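You operate a simulated robot arm through the tools that you are given. There is no shell and no other tool. Be economical: measure what you need, move in short steps, check, and stop when the job is done.

You are at the controls of a simulated two-armed robot. One attempt, no reset.

JOB
Hold the grey tote tray on the top of the sample bench steady with one hand and put the battery pack that says "Pack T-47" from the top of the charging bench in it with the other.

The check looks at the end state, three seconds after you hand in, the way a careful person would. Anything else that was tipped, shoved, dropped, spilled or broken makes it a failure.

ROBOT AND FRAMES
Two 7-joint arms with two-finger parallel grippers on one trunk, on a base that drives. Base frame: it is fixed to the floor where the robot stands at the start and does not move with it; the origin is under the middle of the robot, x ahead of it, y to its left, z up; the surface under the hand at the start is at about z = 90. Readings come in cm, degrees, newtons and seconds.
The left shoulder is at the start at [11, 16.9, 151.1], the right one opposite. With the tool pointing down near the work surface each hand reaches from about 42 to 74 cm from the robot's upright axis, wherever it stands, measured 20 degrees to its own side. Places, roughly: grey tote tray (20x13x9 cm) [-140, 140, 80]. Payload 1.57 kg a hand.
The tool frame of a hand sits at the grasp point between the pads (the TCP): z along the fingers, y along the line on which they close. The tips reach 3 cm beyond it. The gripper opens to 8 cm. The fingers are 1.7 cm wide and 1.2 cm thick; the gripper's body (4 by 8.2 cm) begins 8 cm behind the TCP.
Orientation is that of the tool frame in the base frame, as a unit quaternion [x, y, z, w]. With the fingers straight down and closing along the base's y, the tool's x points along the base's -x, its y along +y and its z along -z.

CONTROLS
- The arms move only by the tool send_rows. It takes "left_rows", "right_rows" or both (then of equal length, played together; a hand with none holds still); each is a list of rows, each an object of numbers (a shift or turn left out is 0, a gripper value left out holds the last): "x", "y", "z": the shift along the tool's x, y, z in units of 30 mm (1.0 is 30 mm); "ax", "ay", "az": the turn, a rotation vector about the tool's x, y, z in units of 4 degrees (1.0 is 4 degrees); "fingers": the gripper command, from -1 (fully open) to 1 (shut), values between in proportion. In form: [{"x": .., "y": .., "z": .., "ax": .., "ay": .., "az": .., "fingers": ..}, ...]. A call has 1 to 8 rows; each row shifts and turns the commanded pose from where the row before left it, along the tool's axes as they then stand. A call with a number of a shift or a turn outside -1 to 1 is refused whole. Rows are played at 5 a second. More than 5 cm and 8.6 degrees between two rows, or a gripper value outside its range, and nothing of the call is played. A pose out of reach is approached as far as the arm can. The call stops where the force on the tool passes 40 N (or 10 N more than at its start, if that is more) or the arm is blocked; 0.2 s more then pass. Each finger travels about 7.2 cm/s and halts on what it meets, pressing with about 20 N; the grip force reading is that of the motor and also rises with nothing between the fingers. The clock runs only during rows and for 0.2 s after the last one: add rows that do not move to give the fingers time. The reply holds the time, the measured pose of the TCP, the force on the tool along the base axes, the opening and the grip force, in the units named above and with some noise, with the torque about the TCP (base axes, N m) and any sound that the robot's microphone picked up, and new pictures: "show" is both (left out), scene, wrist or none (wrist: the cameras of the hands that moved).
- Cameras (640 x 400 px; columns grow to the right, rows downward): "scene" is now at [13.39, 1.97, 168.92]; the picture's right is [0.16, -0.99, 0.00], its down [-0.82, -0.13, -0.56] and it looks along [0.56, 0.09, -0.83] (base axes); focal length 258 px, centre (320, 200). "left" rides on the left gripper at [7.2, 0.7, -12.2] in its tool frame; the picture's right is [-0.09, 1.00, 0.00], its down [-0.84, -0.08, -0.54] and it looks along [-0.54, -0.05, 0.84] (tool axes); focal length 238 px, centre (320, 200). "right" rides on the right gripper at [7.2, -0.7, -12.2] in its tool frame; the picture's right is [0.09, 1.00, 0.00], its down [-0.84, 0.08, -0.54] and it looks along [-0.54, 0.05, 0.84] (tool axes); focal length 238 px, centre (320, 200). There is no depth. A picture from a camera that has moved, and an enlarged one, comes with that camera's place and axes in the base frame and with its lens. The place of the scene camera against the robot may be out by one fixed shift of up to 2.5 cm in any direction.
- raise_lower(by): slides the trunk up (or, below 0, down) by that many cm; the arms and the scene camera ride with it, the base frame stays. It gives what a move gives, with no picture.
- drive_base(legs): drives the robot by 1 to 6 legs, each [ahead, left, turn to the left] in cm, cm and degrees, along the robot's own axes; the way and the turn of a leg run together, so that a leg with both is an arc; at most 150 cm and 180 degrees a leg. The arms and the cameras ride along, it lands a little off, and it stops where it bumps. It gives what a move gives, and a new picture of the scene camera.
- aim_head(pan, tilt): turns the head with the scene camera to pan (to the left, within 86 degrees either way) and tilt (down, from -29 to 69), counted from straight ahead of the robot. It gives what a move gives, and a new picture of the scene camera.
- inspect(camera, box): a new picture of the part [left, top, right, bottom] of that camera's present view, enlarged. It takes no simulated time.
- job_done(): hands the job in; it is judged then, once.

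Go step by step. Nothing tells you exact positions but the pictures and the camera data: compare them with the known pose of the tool, close in by small moves and look again before you grip or let go. The budget is 120 turns and 260 pictures, counting those below and the enlarged ones. Unless the task says otherwise, let go and move clear before handing in, and close with one line.

The tools are called as a command line: name --argument value ..., lists and objects as JSON in quotes. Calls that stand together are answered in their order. send_rows: Moves the arms, as the interface text tells. Its arguments: {"type":"object","properties":{"left_rows":{"type":"array"},"right_rows":{"type":"array"},"show":{"type":"string","enum":["both","scene","wrist","none"]}},"required":[]} The other tools are called the same way: raise_lower (by) slides the trunk up or down; drive_base (legs) drives the base; aim_head (pan, tilt) turns the head that bears the scene camera; inspect (camera, box) takes an enlarged picture of a part of a camera's view; job_done () hands the job in.

At the start:

```text
clock: 0.0
left_eef_pos: [59.38, 39.28, 118.13]
left_tool_rot: [0.0, 1.0, 0.0, 0.0]
left_contact_force: [0.1, -0.1, 0.9]
left_wrist_torque: [0.0, -0.01, 0.0]
left_width: 7.99
left_grasp_force: 0.0
right_eef_pos: [67.47, -22.31, 119.49]
right_tool_rot: [0.0, 1.0, 0.0, 0.0]
right_contact_force: [0.2, 0.2, 0.3]
right_wrist_torque: [0.02, 0.03, -0.02]
right_width: 7.99
right_grasp_force: 0.0
trunk travel left (down, up): [-82.5, 6.5]
robot x, y, heading: [-0.49, 0.33, -0.1]
head pan, tilt: [9.0, 55.8]
```

scene: 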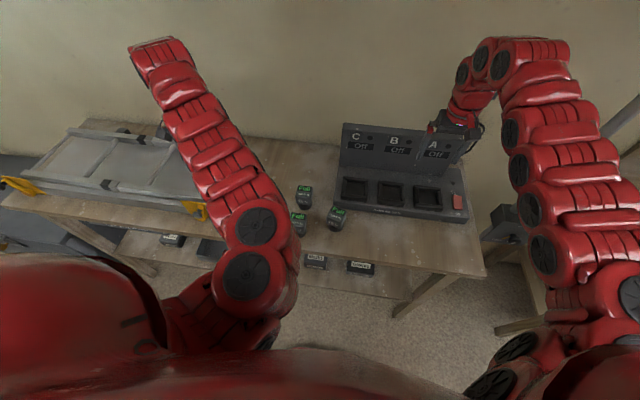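
right: 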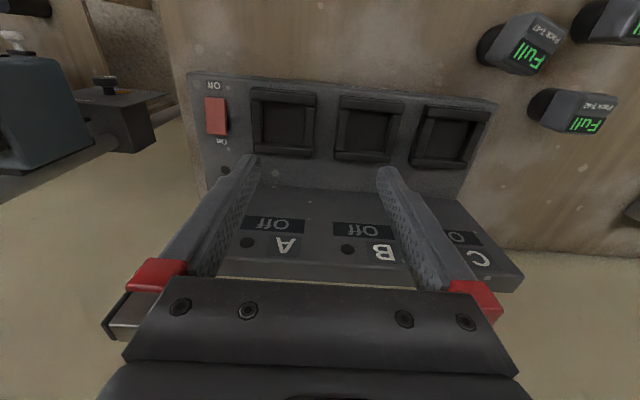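
left: 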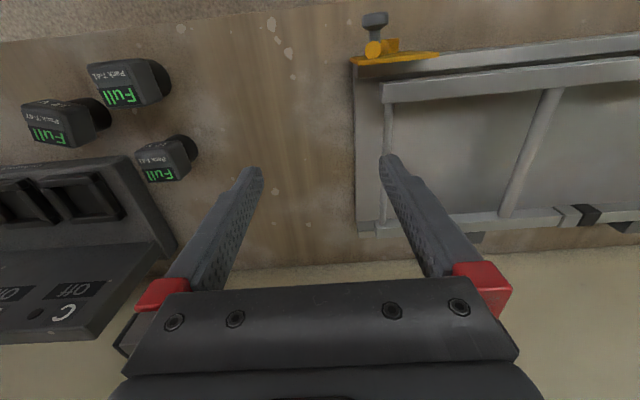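

I see three packs on the charging bench, between the charger and a frame. I'll enlarge views to read the labels.

inspect --camera "right" --box '[460, 0, 640, 140]'

inspect --camera "left" --box '[0, 40, 210, 200]'

inspect --camera "scene" --box '[270, 170, 390, 280]'

```text
2.86 times, centred on (550, 70) of right
camera zoom: at [60.36, -23.11, 131.73], right [-0.09, 1.0, 0.0], down [0.84, 0.08, 0.54], along [0.54, 0.05, -0.84], focal length 681 px, centre (-337, 571)
```

zoom: 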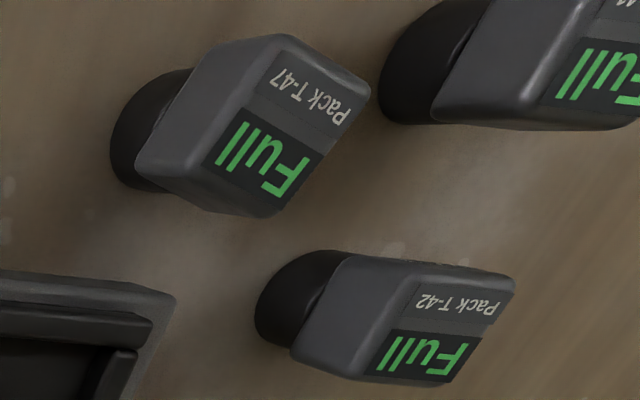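

```text
2.50 times, centred on (105, 120) of left
camera zoom: at [52.11, 39.96, 130.3], right [0.09, 1.0, 0.0], down [0.84, -0.08, 0.54], along [0.54, -0.05, -0.84], focal length 596 px, centre (858, 400)
```

zoom: 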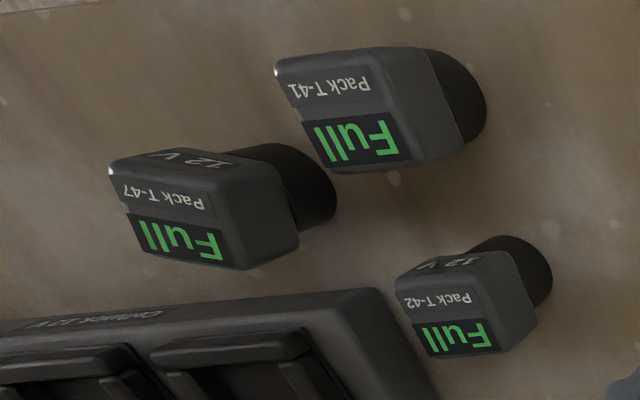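

```text
3.64 times, centred on (330, 225) of scene
camera zoom: at [13.39, 1.97, 168.92], right [0.16, -0.99, 0.0], down [-0.82, -0.13, -0.56], along [0.56, 0.09, -0.83], focal length 938 px, centre (284, 109)
```

zoom: 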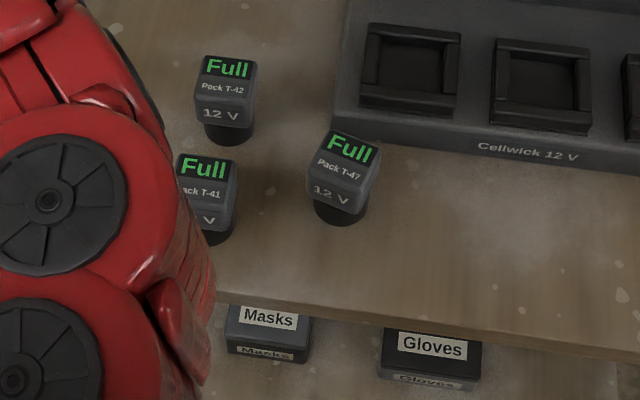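

T-47 is the pack nearest the charger and the front edge; triangulation puts its top at about (58, 2.5, 98). I'll bring the right hand over it, staying high.

send_rows --right_rows '[{"x": 0.4, "y": 1}, {"x": 0.4, "y": 1}, {"x": 0.4, "y": 1}, {"x": 0.4, "y": 1}, {"x": 0.4, "y": 1}, {"x": 0.4, "y": 1}, {"x": 0.4, "y": 1}, {"x": 0.4, "y": 1}]'

```text
clock: 1.8
left_eef_pos: [59.39, 39.21, 118.1]
left_tool_rot: [0.0, 1.0, 0.0, 0.0]
left_contact_force: [-0.1, 0.4, -0.1]
left_wrist_torque: [0.01, -0.02, -0.02]
left_width: 8.0
left_grasp_force: 0.1
right_eef_pos: [63.39, -12.41, 119.51]
right_tool_rot: [-0.001, 1.0, -0.001, 0.0]
right_contact_force: [0.0, 0.2, -0.2]
right_wrist_torque: [-0.02, 0.02, 0.01]
right_width: 8.0
right_grasp_force: 0.1
right hand out of reach, approached as far as the arm can: row 4, 5, 6, 7, 8
trunk travel left (down, up): [-82.5, 6.5]
robot x, y, heading: [0.12, -0.06, 0.1]
head pan, tilt: [9.0, 55.8]
camera scene: at [13.39, 1.96, 168.92], right [0.16, -0.99, 0.0], down [-0.82, -0.13, -0.56], along [0.55, 0.09, -0.83], focal length 258 px, centre (320, 200)
camera right: at [56.26, -13.09, 131.78], right [-0.09, 1.0, 0.0], down [0.84, 0.08, 0.54], along [0.54, 0.05, -0.84], focal length 238 px, centre (320, 200)
```

scene: 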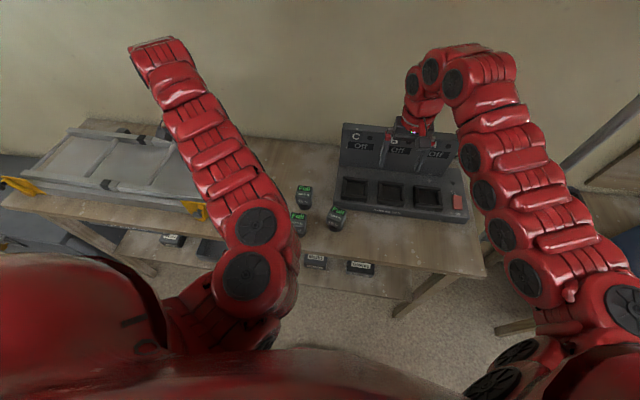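
right: 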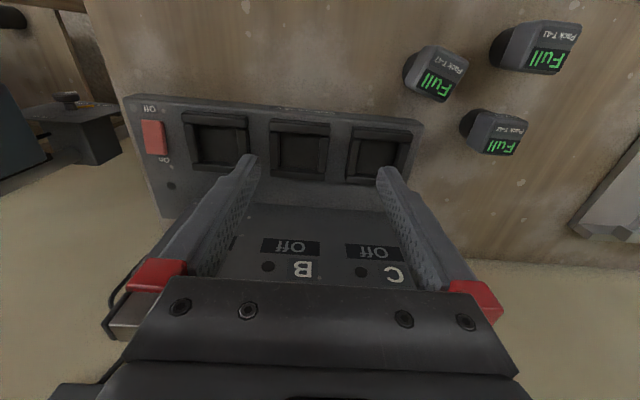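

The right hand can't reach far across, so I'll slide the base left by 18 cm, with the hands still high.

drive_base --legs '[[0, 18, 0]]'

inspect --camera "right" --box '[160, 0, 480, 200]'

```text
clock: 3.3
left_eef_pos: [59.23, 56.75, 118.14]
left_tool_rot: [0.0, 1.0, 0.001, 0.001]
left_contact_force: [1.3, -0.6, -0.3]
left_wrist_torque: [0.02, 0.0, 0.0]
left_width: 8.0
left_grasp_force: 0.0
right_eef_pos: [63.44, 5.23, 119.46]
right_tool_rot: [0.001, 1.0, 0.001, 0.0]
right_contact_force: [0.0, -1.1, -1.0]
right_wrist_torque: [0.0, 0.01, -0.01]
right_width: 7.99
right_grasp_force: 0.1
trunk travel left (down, up): [-82.5, 6.5]
robot x, y, heading: [-0.15, 17.52, -0.1]
head pan, tilt: [9.0, 55.8]
camera scene: at [13.38, 19.42, 168.93], right [0.16, -0.99, 0.0], down [-0.82, -0.13, -0.56], along [0.56, 0.09, -0.83], focal length 258 px, centre (320, 200)
```

scene: 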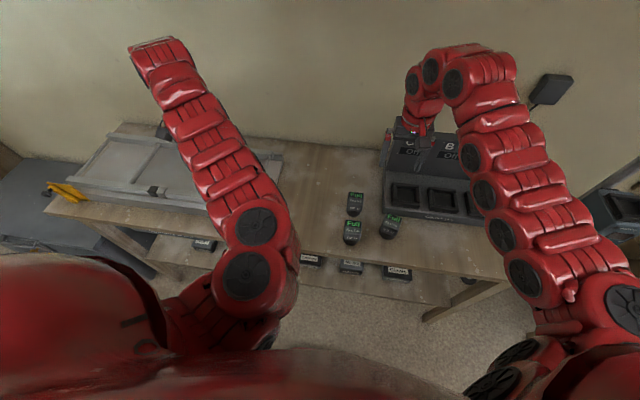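

```text
2.00 times, centred on (320, 100) of right
camera zoom: at [56.26, 4.42, 131.76], right [-0.09, 1.0, 0.0], down [0.84, 0.08, 0.54], along [0.54, 0.05, -0.84], focal length 477 px, centre (320, 400)
```

zoom: 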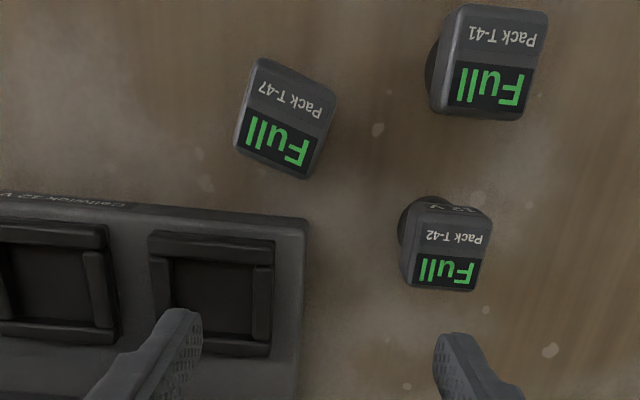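

T-47's top is a roughly 4.8 cm square centred at (57.9, 2.3), turned about -14.5°. I'll align above it.

send_rows --right_rows '[{"x": 0.62, "y": -0.33}, {"x": 0.62, "y": -0.33}, {"x": 0.61, "y": -0.32}, {"az": 0.9, "z": 0.9}, {"az": 0.9, "z": 0.9}, {"az": 0.9, "z": 0.9}, {"az": 0.9, "z": 0.5}, {}]'

```text
clock: 5.1
left_eef_pos: [59.37, 57.12, 117.96]
left_tool_rot: [0.0, 1.0, -0.001, -0.001]
left_contact_force: [-0.4, 0.3, -0.8]
left_wrist_torque: [0.0, -0.03, -0.01]
left_width: 7.99
left_grasp_force: 0.1
right_eef_pos: [68.48, 2.75, 111.41]
right_tool_rot: [0.126, 0.992, -0.001, 0.0]
right_contact_force: [0.4, 0.6, 0.5]
right_wrist_torque: [-0.02, 0.03, 0.0]
right_width: 8.0
right_grasp_force: 0.1
right hand out of reach, approached as far as the arm can: row 1, 2, 3, 4, 5
trunk travel left (down, up): [-82.5, 6.5]
robot x, y, heading: [-0.34, 17.58, 0.2]
head pan, tilt: [9.0, 55.8]
camera scene: at [13.5, 19.8, 168.91], right [0.16, -0.99, 0.0], down [-0.82, -0.13, -0.56], along [0.55, 0.09, -0.83], focal length 258 px, centre (320, 200)
camera right: at [61.3, 3.9, 123.69], right [0.16, 0.99, 0.0], down [0.83, -0.13, 0.54], along [0.53, -0.09, -0.84], focal length 238 px, centre (320, 200)
```

scene: 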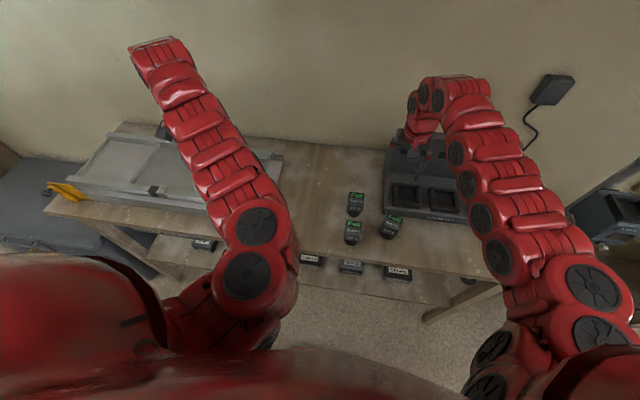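
right: 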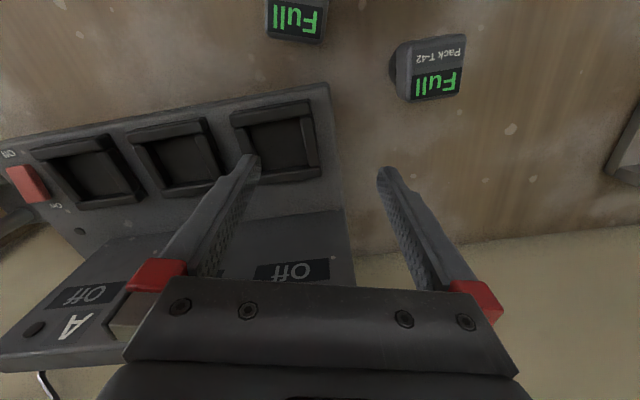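

At this height the arm cannot fold that close, so I'll back the base 10 cm instead, which carries the hand over the pack.

drive_base --legs '[[-10, 0, 0]]'

inspect --camera "right" --box '[160, 0, 480, 200]'

```text
clock: 6.2
left_eef_pos: [49.49, 56.95, 118.07]
left_tool_rot: [0.0, 1.0, 0.0, -0.001]
left_contact_force: [-1.1, 0.6, 0.6]
left_wrist_torque: [0.02, -0.03, 0.0]
left_width: 7.98
left_grasp_force: 0.0
right_eef_pos: [58.41, 2.64, 111.37]
right_tool_rot: [0.125, 0.992, 0.0, -0.001]
right_contact_force: [0.5, 0.3, 0.6]
right_wrist_torque: [0.0, -0.01, -0.02]
right_width: 8.01
right_grasp_force: 0.1
trunk travel left (down, up): [-82.5, 6.5]
robot x, y, heading: [-10.37, 17.64, 0.2]
head pan, tilt: [9.0, 55.8]
camera scene: at [3.53, 19.69, 168.9], right [0.16, -0.99, 0.0], down [-0.82, -0.13, -0.56], along [0.55, 0.09, -0.83], focal length 258 px, centre (320, 200)
```

scene: 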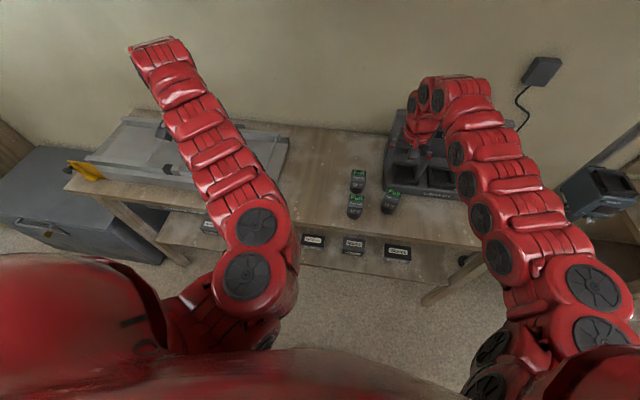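

```text
2.00 times, centred on (320, 100) of right
camera zoom: at [51.32, 3.81, 123.69], right [0.16, 0.99, 0.0], down [0.83, -0.13, 0.54], along [0.53, -0.09, -0.84], focal length 477 px, centre (320, 400)
```

zoom: 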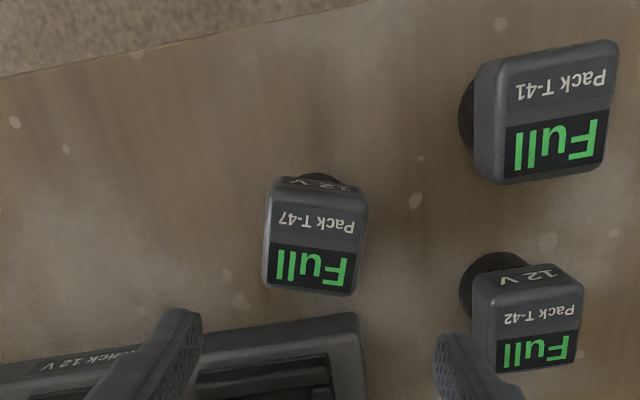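

The pack is centred at about (57.8, 2.4) and the hand is nearly aligned. I'll make a small correction and come partway down.

send_rows --right_rows '[{"x": 0.18, "y": -0.11, "az": 0.4}, {"z": 0.8}, {"z": 0.8}, {"z": 0.8}, {"z": 0.8}, {}]'

```text
clock: 7.7
left_eef_pos: [49.23, 56.87, 118.21]
left_tool_rot: [0.0, 1.0, -0.001, 0.0]
left_contact_force: [0.2, 0.4, -0.9]
left_wrist_torque: [0.04, -0.01, -0.02]
left_width: 8.01
left_grasp_force: 0.0
right_eef_pos: [57.59, 2.46, 101.98]
right_tool_rot: [0.139, 0.99, 0.0, 0.0]
right_contact_force: [-0.4, -1.1, -0.6]
right_wrist_torque: [0.01, 0.0, -0.02]
right_width: 7.99
right_grasp_force: 0.1
trunk travel left (down, up): [-82.5, 6.5]
robot x, y, heading: [-9.99, 17.54, -0.1]
head pan, tilt: [9.0, 55.8]
camera scene: at [3.32, 19.66, 168.93], right [0.16, -0.99, 0.0], down [-0.82, -0.13, -0.56], along [0.56, 0.09, -0.83], focal length 258 px, centre (320, 200)
camera right: at [50.55, 3.73, 114.24], right [0.19, 0.98, 0.0], down [0.83, -0.16, 0.54], along [0.53, -0.1, -0.84], focal length 238 px, centre (320, 200)
```

scene: 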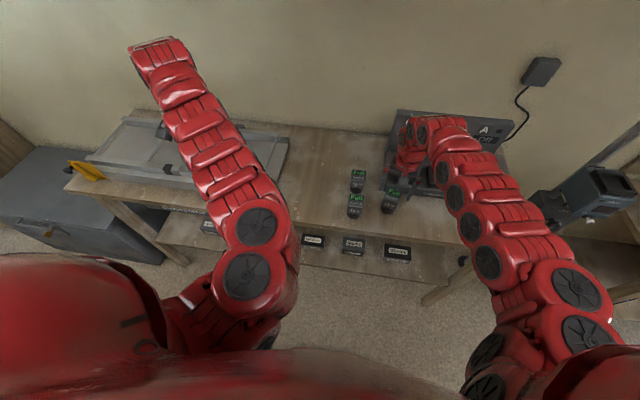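
right: 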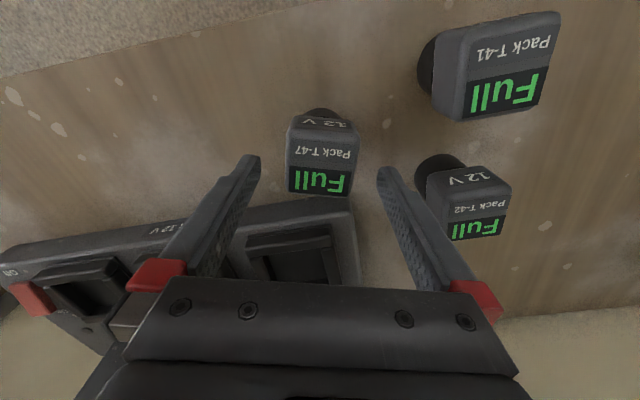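

Still centred and clear of the neighbours. I'll descend to grip height and close.

send_rows --right_rows '[{"z": 0.7}, {"z": 0.7}, {"z": 0.75}, {}]'

```text
clock: 8.7
left_eef_pos: [49.33, 56.97, 118.09]
left_tool_rot: [0.0, 1.0, -0.001, 0.0]
left_contact_force: [0.1, -0.3, -0.2]
left_wrist_torque: [0.01, -0.03, 0.0]
left_width: 8.01
left_grasp_force: 0.0
right_eef_pos: [57.56, 2.73, 95.36]
right_tool_rot: [0.139, 0.99, 0.0, 0.001]
right_contact_force: [0.3, -0.2, -0.9]
right_wrist_torque: [-0.03, -0.01, 0.03]
right_width: 7.98
right_grasp_force: 0.1
trunk travel left (down, up): [-82.5, 6.5]
robot x, y, heading: [-10.16, 17.73, -0.3]
head pan, tilt: [9.0, 55.8]
camera scene: at [3.35, 19.67, 168.93], right [0.16, -0.99, 0.0], down [-0.82, -0.13, -0.56], along [0.56, 0.09, -0.83], focal length 258 px, centre (320, 200)
camera right: at [50.48, 3.99, 107.67], right [0.19, 0.98, 0.0], down [0.83, -0.16, 0.54], along [0.53, -0.1, -0.84], focal length 238 px, centre (320, 200)
```

scene: 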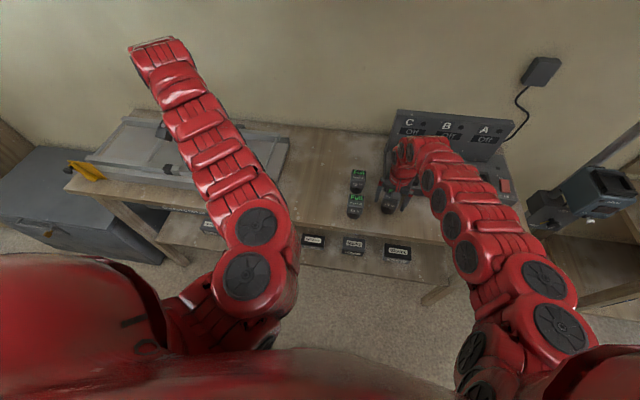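
right: 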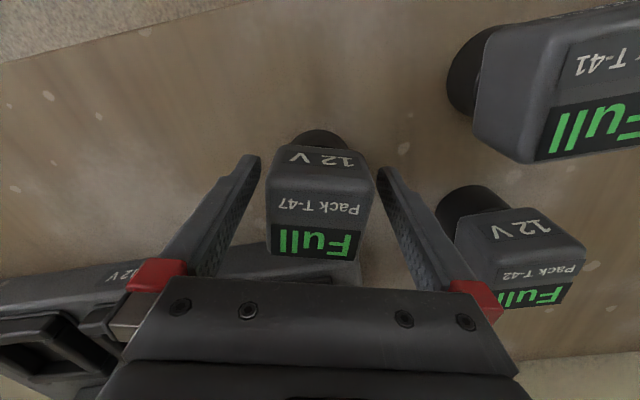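

The pack sits squarely between the fingers. Closing.

send_rows --right_rows '[{"fingers": 0.2}, {"fingers": 0.6}, {"fingers": 1}, {}, {}]' --show "wrist"

```text
clock: 9.8
left_eef_pos: [49.26, 56.85, 117.98]
left_tool_rot: [0.0, 1.0, -0.001, 0.0]
left_contact_force: [-0.8, -0.5, 0.2]
left_wrist_torque: [0.0, -0.03, 0.0]
left_width: 8.0
left_grasp_force: 0.0
right_eef_pos: [57.47, 2.69, 95.37]
right_tool_rot: [0.139, 0.99, 0.0, 0.0]
right_contact_force: [1.7, -1.2, 1.2]
right_wrist_torque: [-0.08, -0.06, -0.03]
right_width: 5.4
right_grasp_force: 20.1
trunk travel left (down, up): [-82.5, 6.5]
robot x, y, heading: [-10.02, 17.63, -0.2]
head pan, tilt: [9.0, 55.8]
camera right: at [50.49, 3.98, 107.67], right [0.19, 0.98, 0.0], down [0.83, -0.16, 0.54], along [0.53, -0.1, -0.84], focal length 238 px, centre (320, 200)
```

right: 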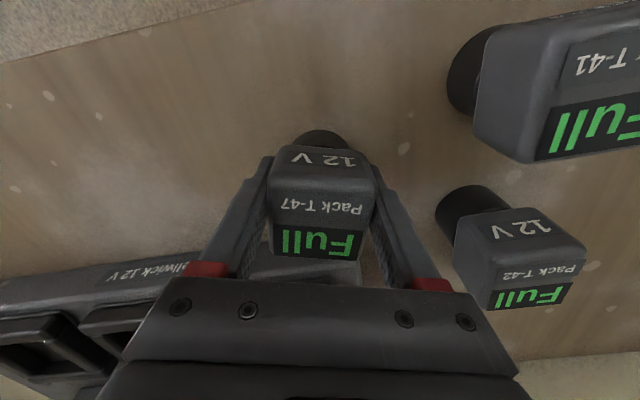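

Gripped at 5.4 cm with 20 N. I'll lift straight up.

send_rows --right_rows '[{"z": -0.5}, {"z": -0.8}, {"z": -0.8}, {"z": -0.8}, {"z": -0.8}, {"z": -0.8}, {"z": -0.8}, {}]'

```text
clock: 11.7
left_eef_pos: [49.42, 56.88, 118.0]
left_tool_rot: [-0.001, 1.0, -0.001, 0.0]
left_contact_force: [-0.3, -0.5, 0.7]
left_wrist_torque: [-0.01, -0.02, 0.01]
left_width: 8.02
left_grasp_force: 0.0
right_eef_pos: [57.61, 2.67, 111.45]
right_tool_rot: [0.14, 0.99, 0.0, 0.0]
right_contact_force: [-0.2, 0.2, -3.0]
right_wrist_torque: [-0.02, 0.03, 0.01]
right_width: 5.4
right_grasp_force: 20.0
trunk travel left (down, up): [-82.5, 6.5]
robot x, y, heading: [-9.6, 17.43, 0.0]
head pan, tilt: [9.0, 55.8]
camera scene: at [3.45, 19.66, 168.91], right [0.16, -0.99, 0.0], down [-0.82, -0.13, -0.56], along [0.55, 0.09, -0.83], focal length 258 px, centre (320, 200)
camera right: at [50.59, 3.86, 123.67], right [0.19, 0.98, 0.0], down [0.83, -0.16, 0.54], along [0.53, -0.1, -0.84], focal length 238 px, centre (320, 200)
```

scene: 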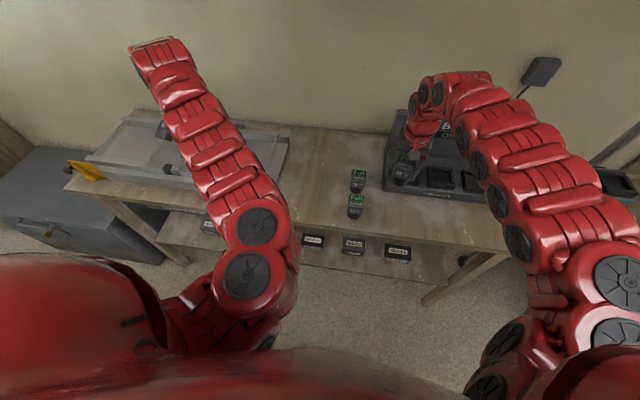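
right: 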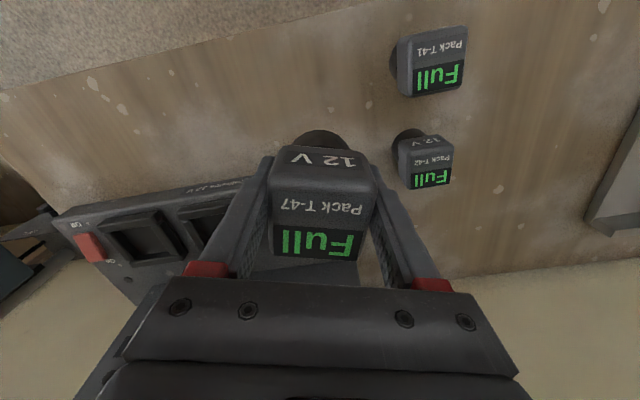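

Pack T-47 is lifted cleanly. Before driving I'll look left and right to see the room.

aim_head --pan 86 --tilt 25

aim_head --pan -86 --tilt 25

```text
clock: 13.2
left_eef_pos: [49.44, 56.85, 117.96]
left_tool_rot: [0.0, 1.0, -0.001, -0.001]
left_contact_force: [-0.3, -1.1, -0.7]
left_wrist_torque: [0.01, -0.01, -0.01]
left_width: 8.03
left_grasp_force: 0.0
right_eef_pos: [57.69, 2.61, 111.51]
right_tool_rot: [0.139, 0.99, 0.0, -0.001]
right_contact_force: [-0.5, 0.3, -2.9]
right_wrist_torque: [-0.03, 0.03, -0.02]
right_width: 5.39
right_grasp_force: 19.5
trunk travel left (down, up): [-82.5, 6.5]
robot x, y, heading: [-10.22, 17.88, 0.0]
head pan, tilt: [85.9, 25.0]
camera scene: at [-2.97, 27.74, 173.42], right [1.0, -0.07, 0.0], down [-0.03, -0.42, -0.91], along [0.06, 0.9, -0.42], focal length 258 px, centre (320, 200)
```

scene: 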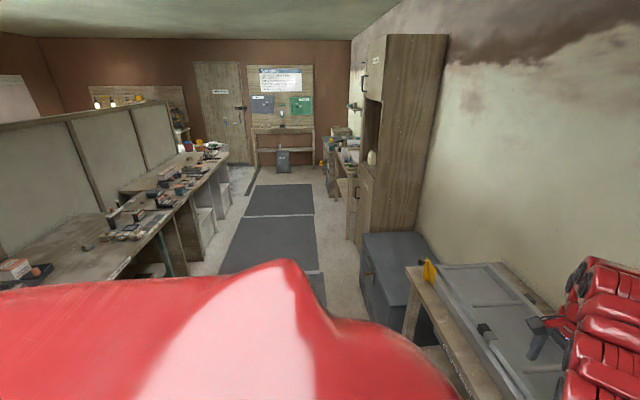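

```text
clock: 15.8
left_eef_pos: [49.42, 56.99, 118.12]
left_tool_rot: [0.0, 1.0, -0.001, 0.0]
left_contact_force: [-0.1, -0.4, 0.0]
left_wrist_torque: [0.02, -0.03, 0.02]
left_width: 7.99
left_grasp_force: 0.1
right_eef_pos: [57.71, 2.44, 111.51]
right_tool_rot: [0.139, 0.99, 0.0, 0.0]
right_contact_force: [0.5, -0.2, -2.5]
right_wrist_torque: [-0.01, -0.02, 0.04]
right_width: 5.36
right_grasp_force: 20.2
trunk travel left (down, up): [-82.5, 6.5]
robot x, y, heading: [-9.87, 17.16, -0.2]
head pan, tilt: [-85.9, 25.0]
camera scene: at [-2.95, 9.36, 173.42], right [-1.0, -0.07, 0.0], down [-0.03, 0.42, -0.91], along [0.07, -0.9, -0.42], focal length 258 px, centre (320, 200)
```

scene: 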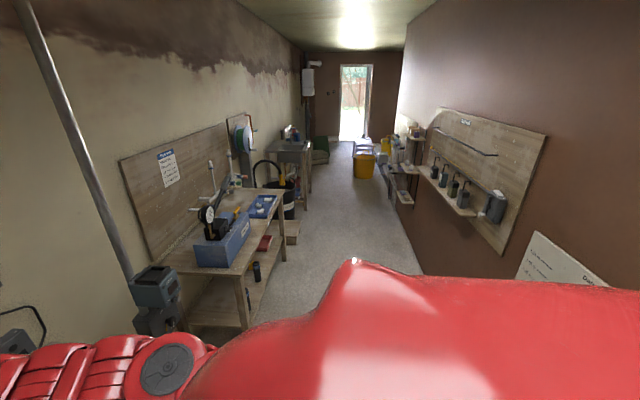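

aim_head --pan 86 --tilt 45

inspect --camera "scene" --box '[0, 0, 320, 200]'

```text
clock: 18.4
left_eef_pos: [49.33, 56.94, 118.2]
left_tool_rot: [-0.001, 1.0, -0.001, -0.001]
left_contact_force: [0.2, 0.3, 1.2]
left_wrist_torque: [-0.01, 0.0, -0.01]
left_width: 7.98
left_grasp_force: 0.1
right_eef_pos: [57.69, 2.66, 111.34]
right_tool_rot: [0.139, 0.99, 0.0, -0.001]
right_contact_force: [-0.3, 0.4, -3.4]
right_wrist_torque: [-0.02, 0.04, 0.03]
right_width: 5.39
right_grasp_force: 19.6
trunk travel left (down, up): [-82.5, 6.5]
robot x, y, heading: [-10.02, 17.59, 0.1]
head pan, tilt: [85.9, 45.0]
camera scene: at [-3.04, 26.66, 170.37], right [1.0, -0.07, 0.0], down [-0.05, -0.71, -0.71], along [0.05, 0.71, -0.71], focal length 258 px, centre (320, 200)
```

scene: 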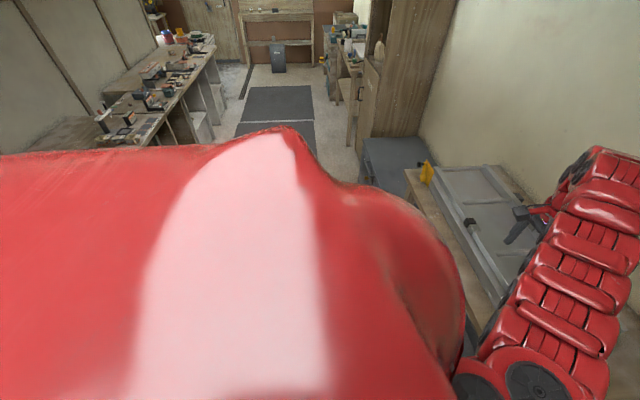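

```text
2.00 times, centred on (160, 100) of scene
camera zoom: at [-3.04, 26.66, 170.37], right [1.0, -0.07, 0.0], down [-0.05, -0.71, -0.71], along [0.05, 0.71, -0.71], focal length 516 px, centre (640, 400)
```

zoom: 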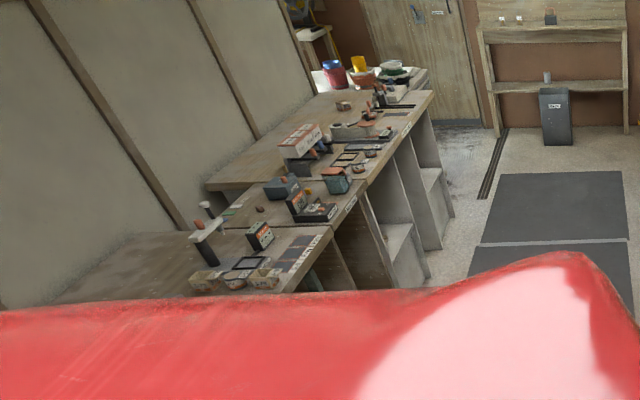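

The sample bench runs along x ≈ -105 facing the aisle. I'll raise the trunk a bit, back away, slide left down the aisle, and look again.

raise_lower --by 5

drive_base --legs '[[-25, 0, 0], [0, 60, 0]]'

aim_head --pan 86 --tilt 20

```text
clock: 19.3
left_eef_pos: [49.25, 57.0, 122.95]
left_tool_rot: [0.0, 1.0, -0.001, 0.0]
left_contact_force: [0.2, 1.3, 0.1]
left_wrist_torque: [-0.03, -0.03, 0.0]
left_width: 8.01
left_grasp_force: 0.0
right_eef_pos: [57.77, 2.62, 116.34]
right_tool_rot: [0.139, 0.99, -0.001, -0.001]
right_contact_force: [-0.1, -0.1, -3.9]
right_wrist_torque: [0.0, 0.03, -0.01]
right_width: 5.39
right_grasp_force: 20.5
trunk travel left (down, up): [-87.5, 1.5]
robot x, y, heading: [-10.07, 17.43, 0.2]
head pan, tilt: [85.9, 45.0]
```

```text
clock: 24.1
left_eef_pos: [24.69, 116.88, 123.11]
left_tool_rot: [0.004, 1.0, 0.0, 0.0]
left_contact_force: [-0.4, 0.6, -0.2]
left_wrist_torque: [0.01, 0.02, 0.01]
left_width: 8.01
left_grasp_force: 0.1
right_eef_pos: [32.57, 62.37, 116.46]
right_tool_rot: [0.143, 0.99, 0.0, -0.001]
right_contact_force: [-0.2, -0.5, -2.8]
right_wrist_torque: [0.02, 0.02, 0.0]
right_width: 5.36
right_grasp_force: 19.5
trunk travel left (down, up): [-87.5, 1.5]
robot x, y, heading: [-35.38, 78.03, -0.2]
head pan, tilt: [85.9, 45.0]
camera scene: at [-28.0, 86.92, 175.37], right [1.0, -0.08, 0.0], down [-0.05, -0.7, -0.71], along [0.05, 0.71, -0.71], focal length 258 px, centre (320, 200)
```

scene: 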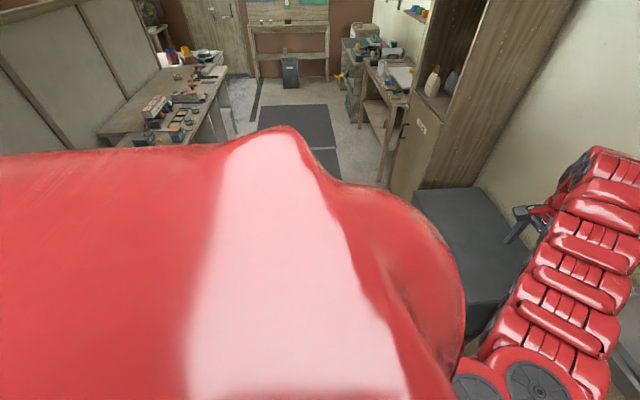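

```text
clock: 25.0
left_eef_pos: [24.68, 116.96, 123.13]
left_tool_rot: [0.003, 1.0, -0.002, 0.0]
left_contact_force: [-0.2, 0.2, -0.5]
left_wrist_torque: [-0.01, 0.04, 0.0]
left_width: 8.03
left_grasp_force: 0.1
right_eef_pos: [32.61, 62.59, 116.38]
right_tool_rot: [0.143, 0.99, 0.0, 0.0]
right_contact_force: [0.2, -0.6, -2.1]
right_wrist_torque: [0.02, -0.01, 0.03]
right_width: 5.38
right_grasp_force: 20.4
trunk travel left (down, up): [-87.5, 1.5]
robot x, y, heading: [-35.03, 78.12, -0.5]
head pan, tilt: [85.9, 20.0]
camera scene: at [-27.9, 88.22, 179.22], right [1.0, -0.08, 0.0], down [-0.03, -0.34, -0.94], along [0.07, 0.94, -0.34], focal length 258 px, centre (320, 200)
```

scene: 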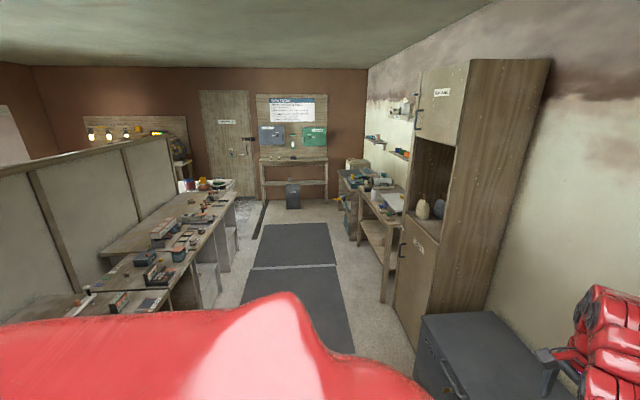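

Space is open, so I'll turn 90° left and look toward the sample bench.

drive_base --legs '[[0, 0, 90]]'

aim_head --pan 60 --tilt 40

```text
clock: 29.2
left_eef_pos: [-74.57, 137.29, 123.05]
left_tool_rot: [0.709, -0.705, 0.001, -0.001]
left_contact_force: [0.3, 0.1, -0.2]
left_wrist_torque: [0.01, 0.0, -0.04]
left_width: 8.01
left_grasp_force: 0.0
right_eef_pos: [-20.28, 145.83, 116.45]
right_tool_rot: [-0.603, 0.797, -0.001, 0.0]
right_contact_force: [0.4, 1.0, -3.2]
right_wrist_torque: [-0.01, 0.0, 0.01]
right_width: 5.38
right_grasp_force: 19.9
trunk travel left (down, up): [-87.5, 1.5]
robot x, y, heading: [-35.26, 78.06, 90.5]
head pan, tilt: [85.9, 20.0]
camera scene: at [-46.02, 87.67, 179.23], right [0.06, 1.0, 0.0], down [0.34, -0.02, -0.94], along [-0.94, 0.06, -0.34], focal length 258 px, centre (320, 200)
```

scene: 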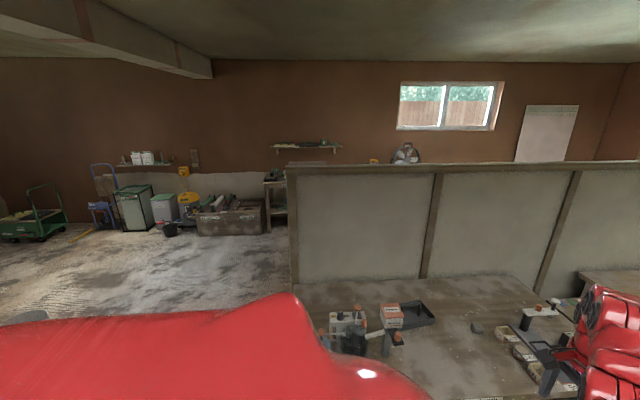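

```text
clock: 30.1
left_eef_pos: [-74.5, 137.24, 123.08]
left_tool_rot: [0.709, -0.705, 0.0, -0.001]
left_contact_force: [0.0, -0.1, 0.3]
left_wrist_torque: [0.01, 0.01, 0.02]
left_width: 7.99
left_grasp_force: 0.0
right_eef_pos: [-20.23, 145.82, 116.33]
right_tool_rot: [-0.604, 0.797, -0.001, 0.0]
right_contact_force: [-0.6, -0.2, -3.2]
right_wrist_torque: [-0.03, 0.02, 0.0]
right_width: 5.42
right_grasp_force: 20.4
trunk travel left (down, up): [-87.5, 1.5]
robot x, y, heading: [-34.94, 78.34, 90.3]
head pan, tilt: [60.0, 40.0]
camera scene: at [-44.15, 91.26, 176.1], right [0.49, 0.87, 0.0], down [0.56, -0.32, -0.77], along [-0.67, 0.38, -0.64], focal length 258 px, centre (320, 200)
```

scene: 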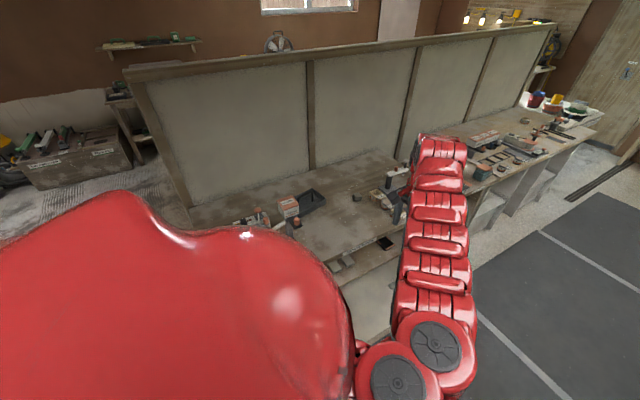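

inspect --camera "scene" --box '[220, 150, 440, 290]'

```text
2.86 times, centred on (330, 220) of scene
camera zoom: at [-44.15, 91.26, 176.1], right [0.49, 0.87, 0.0], down [0.56, -0.32, -0.77], along [-0.67, 0.38, -0.64], focal length 737 px, centre (291, 143)
```

zoom: 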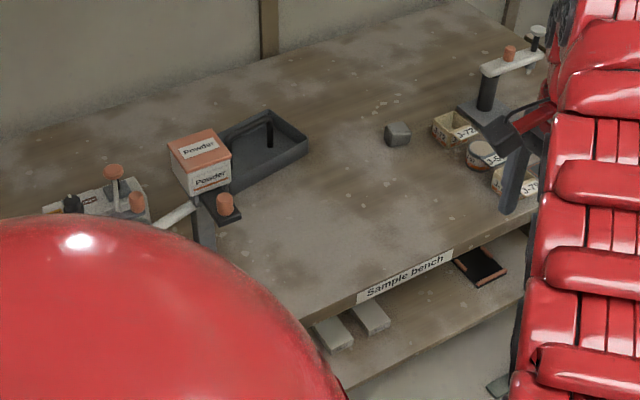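

The tray is on the sample bench behind the "Powder" box, matching (-140, 140). I'll drive alongside and turn to face the bench, with the hands well above everything.

drive_base --legs '[[58, 10, 0], [0, 0, 90]]'

aim_head --pan 0 --tilt 50

```text
clock: 37.3
left_eef_pos: [-105.35, 97.64, 123.19]
left_tool_rot: [1.0, -0.005, 0.0, -0.001]
left_contact_force: [-0.1, 0.3, 0.5]
left_wrist_torque: [-0.01, 0.01, 0.02]
left_width: 7.98
left_grasp_force: 0.0
right_eef_pos: [-113.1, 152.16, 116.32]
right_tool_rot: [0.989, -0.145, 0.0, 0.0]
right_contact_force: [-0.8, -0.2, -3.6]
right_wrist_torque: [-0.02, -0.01, 0.01]
right_width: 5.4
right_grasp_force: 19.9
trunk travel left (down, up): [-87.5, 1.5]
robot x, y, heading: [-45.73, 136.27, 179.5]
head pan, tilt: [60.0, 40.0]
camera scene: at [-59.73, 129.91, 176.09], right [-0.86, 0.51, 0.0], down [0.33, 0.55, -0.77], along [-0.39, -0.66, -0.64], focal length 258 px, centre (320, 200)
```

scene: 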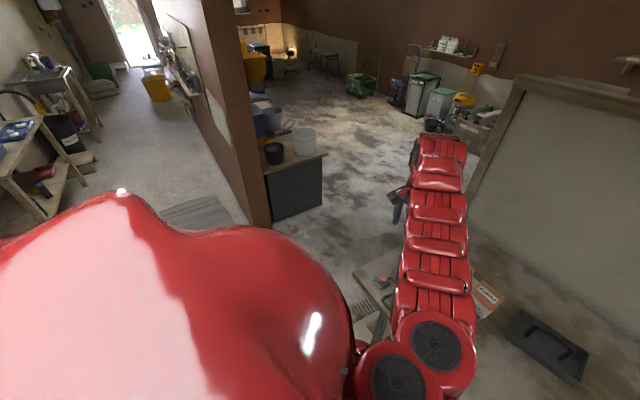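

```text
clock: 38.6
left_eef_pos: [-105.34, 97.67, 123.02]
left_tool_rot: [1.0, -0.004, 0.0, -0.001]
left_contact_force: [0.5, -0.4, 0.4]
left_wrist_torque: [-0.04, 0.02, 0.0]
left_width: 7.96
left_grasp_force: 0.0
right_eef_pos: [-113.06, 152.18, 116.32]
right_tool_rot: [0.99, -0.144, 0.001, 0.001]
right_contact_force: [-1.2, 0.6, -3.1]
right_wrist_torque: [-0.01, 0.0, 0.01]
right_width: 5.39
right_grasp_force: 19.7
trunk travel left (down, up): [-87.5, 1.5]
robot x, y, heading: [-45.45, 136.34, 179.6]
head pan, tilt: [0.0, 50.0]
camera scene: at [-63.11, 137.26, 174.67], right [0.01, 1.0, 0.0], down [0.77, -0.01, -0.64], along [-0.64, 0.01, -0.77], focal length 258 px, centre (320, 200)
```

scene: 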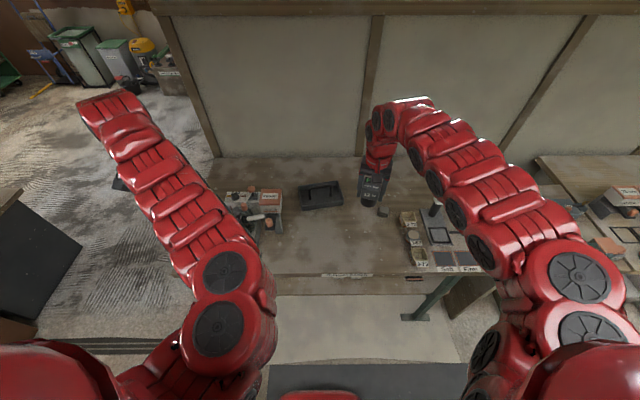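

inspect --camera "scene" --box '[210, 150, 410, 280]'

inspect --camera "right" --box '[0, 0, 640, 400]'

inspect --camera "left" --box '[0, 0, 640, 400]'

```text
3.08 times, centred on (310, 215) of scene
camera zoom: at [-63.11, 137.26, 174.67], right [0.01, 1.0, 0.0], down [0.77, -0.01, -0.64], along [-0.64, 0.01, -0.77], focal length 794 px, centre (351, 154)
```

zoom: 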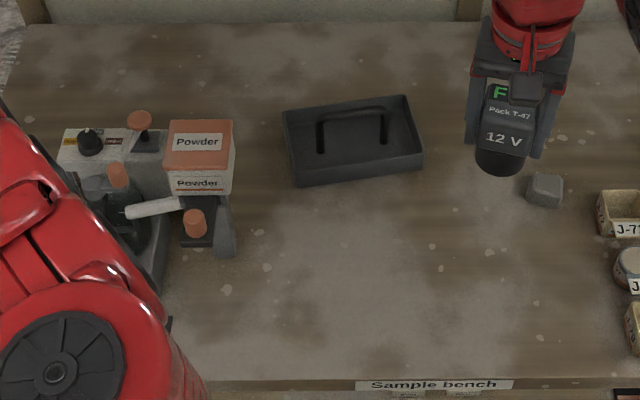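

```text
1.00 times, centred on (320, 200) of right (not enlarged: the box is as wide or as high as the picture)
camera zoom: at [-106.06, 150.59, 128.67], right [-0.2, -0.98, 0.0], down [-0.82, 0.17, 0.54], along [-0.53, 0.11, -0.84], focal length 238 px, centre (320, 200)
```

zoom: 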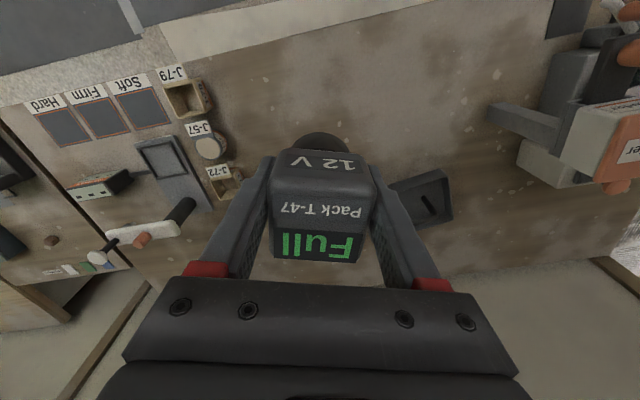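

```text
1.00 times, centred on (320, 200) of left (not enlarged: the box is as wide or as high as the picture)
camera zoom: at [-98.26, 96.96, 135.29], right [-0.1, -0.99, 0.0], down [-0.84, 0.09, 0.54], along [-0.54, 0.06, -0.84], focal length 238 px, centre (320, 200)
```

zoom: 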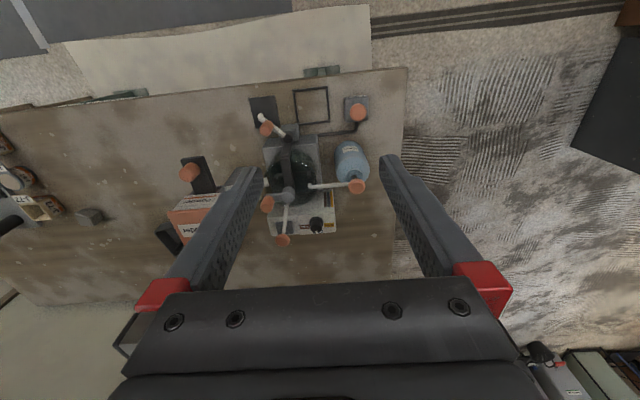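

The tray is about 20×12 cm with walls near 4 cm and an arched handle down the middle. It is centred at about (-144, 138.5), long axis roughly along y, with the Powder box close to its -y end. I'll look down to judge the base clearance before creeping closer.

aim_head --pan 0 --tilt 69

```text
clock: 39.4
left_eef_pos: [-105.34, 97.59, 123.01]
left_tool_rot: [1.0, -0.005, 0.0, -0.001]
left_contact_force: [-0.2, -1.2, -0.5]
left_wrist_torque: [0.04, -0.01, 0.01]
left_width: 7.99
left_grasp_force: 0.1
right_eef_pos: [-113.08, 152.02, 116.25]
right_tool_rot: [0.99, -0.144, 0.0, 0.0]
right_contact_force: [-0.4, 0.4, -3.7]
right_wrist_torque: [-0.01, 0.0, 0.02]
right_width: 5.39
right_grasp_force: 20.0
trunk travel left (down, up): [-87.5, 1.5]
robot x, y, heading: [-45.17, 136.15, 179.7]
head pan, tilt: [0.0, 68.8]
camera scene: at [-61.01, 137.26, 172.48], right [0.01, 1.0, 0.0], down [0.93, -0.01, -0.36], along [-0.36, 0.0, -0.93], focal length 258 px, centre (320, 200)
```

scene: 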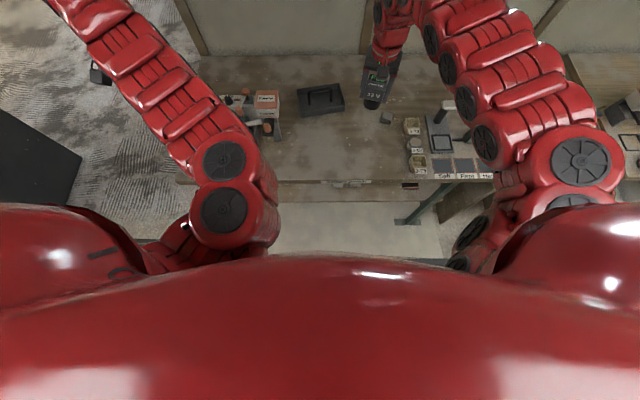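

Bench edge is about 60 cm ahead of the axis. I'll creep forward 22 cm.

drive_base --legs '[[22, 0, 0]]'

aim_head --pan 0 --tilt 60

```text
clock: 41.1
left_eef_pos: [-127.14, 97.54, 123.08]
left_tool_rot: [1.0, -0.004, -0.001, -0.001]
left_contact_force: [-0.2, -0.2, 0.4]
left_wrist_torque: [-0.01, 0.04, -0.02]
left_width: 7.99
left_grasp_force: 0.1
right_eef_pos: [-135.04, 152.13, 116.41]
right_tool_rot: [0.99, -0.144, 0.0, 0.001]
right_contact_force: [0.3, 0.9, -2.9]
right_wrist_torque: [-0.02, -0.03, 0.01]
right_width: 5.42
right_grasp_force: 20.2
trunk travel left (down, up): [-87.5, 1.5]
robot x, y, heading: [-67.99, 136.6, 179.5]
head pan, tilt: [0.0, 68.8]
camera scene: at [-82.79, 137.4, 172.5], right [0.01, 1.0, 0.0], down [0.93, -0.01, -0.36], along [-0.36, 0.0, -0.93], focal length 258 px, centre (320, 200)
```

scene: 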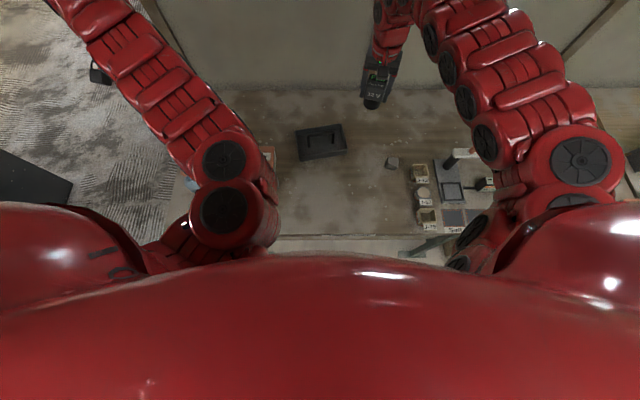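

```text
clock: 41.8
left_eef_pos: [-127.31, 97.67, 122.96]
left_tool_rot: [1.0, -0.004, 0.001, 0.0]
left_contact_force: [0.0, -0.1, -0.4]
left_wrist_torque: [-0.03, 0.0, -0.02]
left_width: 8.0
left_grasp_force: 0.1
right_eef_pos: [-135.3, 151.95, 116.28]
right_tool_rot: [0.99, -0.144, 0.001, 0.001]
right_contact_force: [-0.5, 0.0, -3.7]
right_wrist_torque: [-0.03, -0.06, -0.01]
right_width: 5.38
right_grasp_force: 20.5
trunk travel left (down, up): [-87.5, 1.5]
robot x, y, heading: [-67.94, 136.43, 179.4]
head pan, tilt: [0.0, 60.0]
camera scene: at [-84.21, 137.41, 173.4], right [0.01, 1.0, 0.0], down [0.87, -0.01, -0.5], along [-0.5, 0.0, -0.87], focal length 258 px, centre (320, 200)
```

scene: 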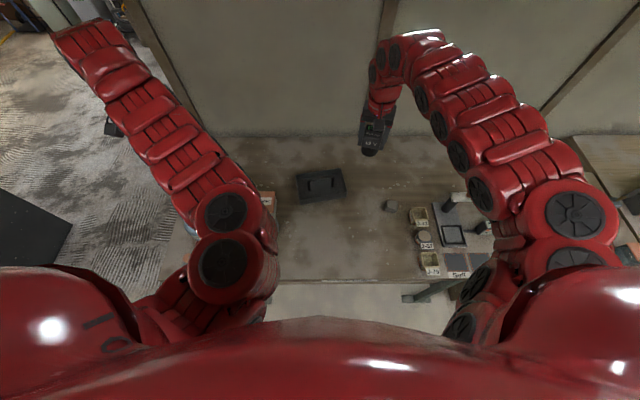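

No bump; 6 cm more will put the tray inside both hands' reach.

drive_base --legs '[[7, 0, 0]]'

inspect --camera "scene" --box '[240, 150, 400, 250]'

inspect --camera "right" --box '[340, 0, 640, 200]'

inspect --camera "left" --box '[0, 0, 320, 200]'

```text
clock: 42.8
left_eef_pos: [-133.65, 97.74, 123.35]
left_tool_rot: [1.0, -0.003, -0.002, -0.001]
left_contact_force: [-0.1, 0.2, 0.1]
left_wrist_torque: [-0.01, 0.01, 0.01]
left_width: 8.01
left_grasp_force: 0.2
right_eef_pos: [-141.45, 152.09, 116.67]
right_tool_rot: [0.99, -0.143, -0.002, 0.001]
right_contact_force: [1.2, 0.5, -3.5]
right_wrist_torque: [-0.01, -0.02, 0.0]
right_width: 5.37
right_grasp_force: 20.0
trunk travel left (down, up): [-87.5, 1.5]
robot x, y, heading: [-74.22, 136.44, 180.0]
head pan, tilt: [0.0, 60.0]
camera scene: at [-90.16, 137.46, 173.49], right [0.01, 1.0, 0.0], down [0.86, -0.01, -0.5], along [-0.5, 0.0, -0.86], focal length 258 px, centre (320, 200)
```

scene: 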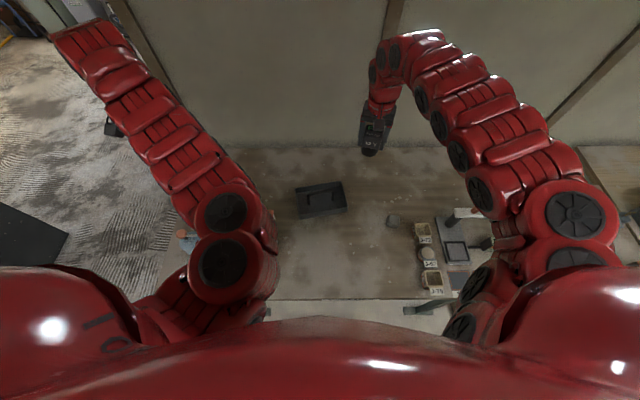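

```text
4.00 times, centred on (320, 200) of scene
camera zoom: at [-90.16, 137.46, 173.49], right [0.01, 1.0, 0.0], down [0.86, -0.01, -0.5], along [-0.5, 0.0, -0.86], focal length 1032 px, centre (320, 200)
```

zoom: 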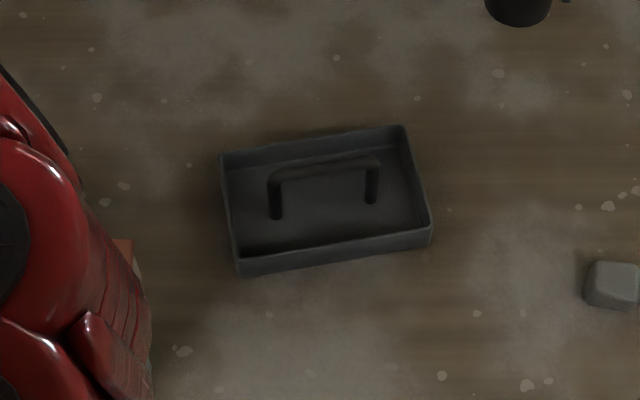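

```text
2.00 times, centred on (490, 100) of right
camera zoom: at [-134.37, 150.69, 128.96], right [-0.19, -0.98, 0.0], down [-0.82, 0.16, 0.54], along [-0.53, 0.11, -0.84], focal length 477 px, centre (-20, 400)
```

zoom: 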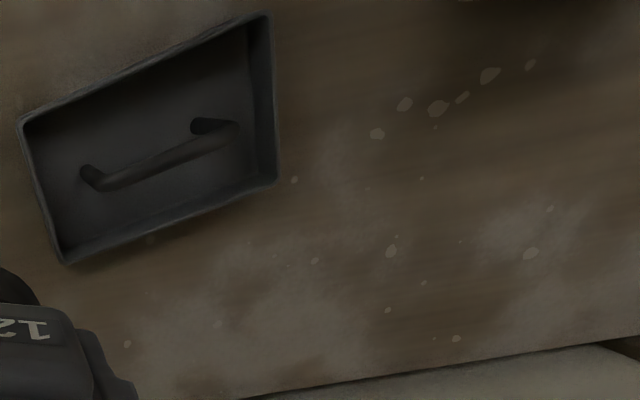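

```text
2.00 times, centred on (160, 100) of left
camera zoom: at [-126.42, 97.06, 135.54], right [-0.1, -1.0, 0.0], down [-0.83, 0.08, 0.55], along [-0.54, 0.06, -0.84], focal length 477 px, centre (640, 400)
```

zoom: 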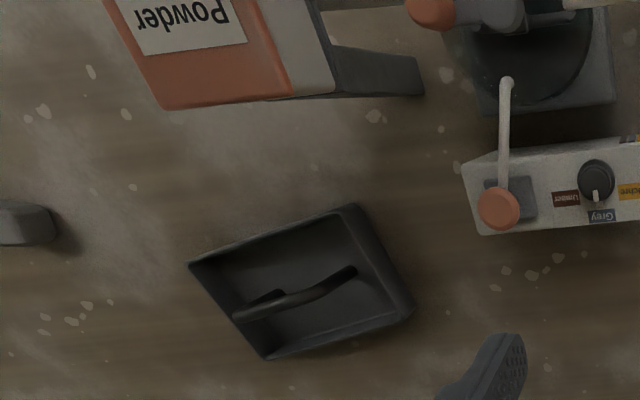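

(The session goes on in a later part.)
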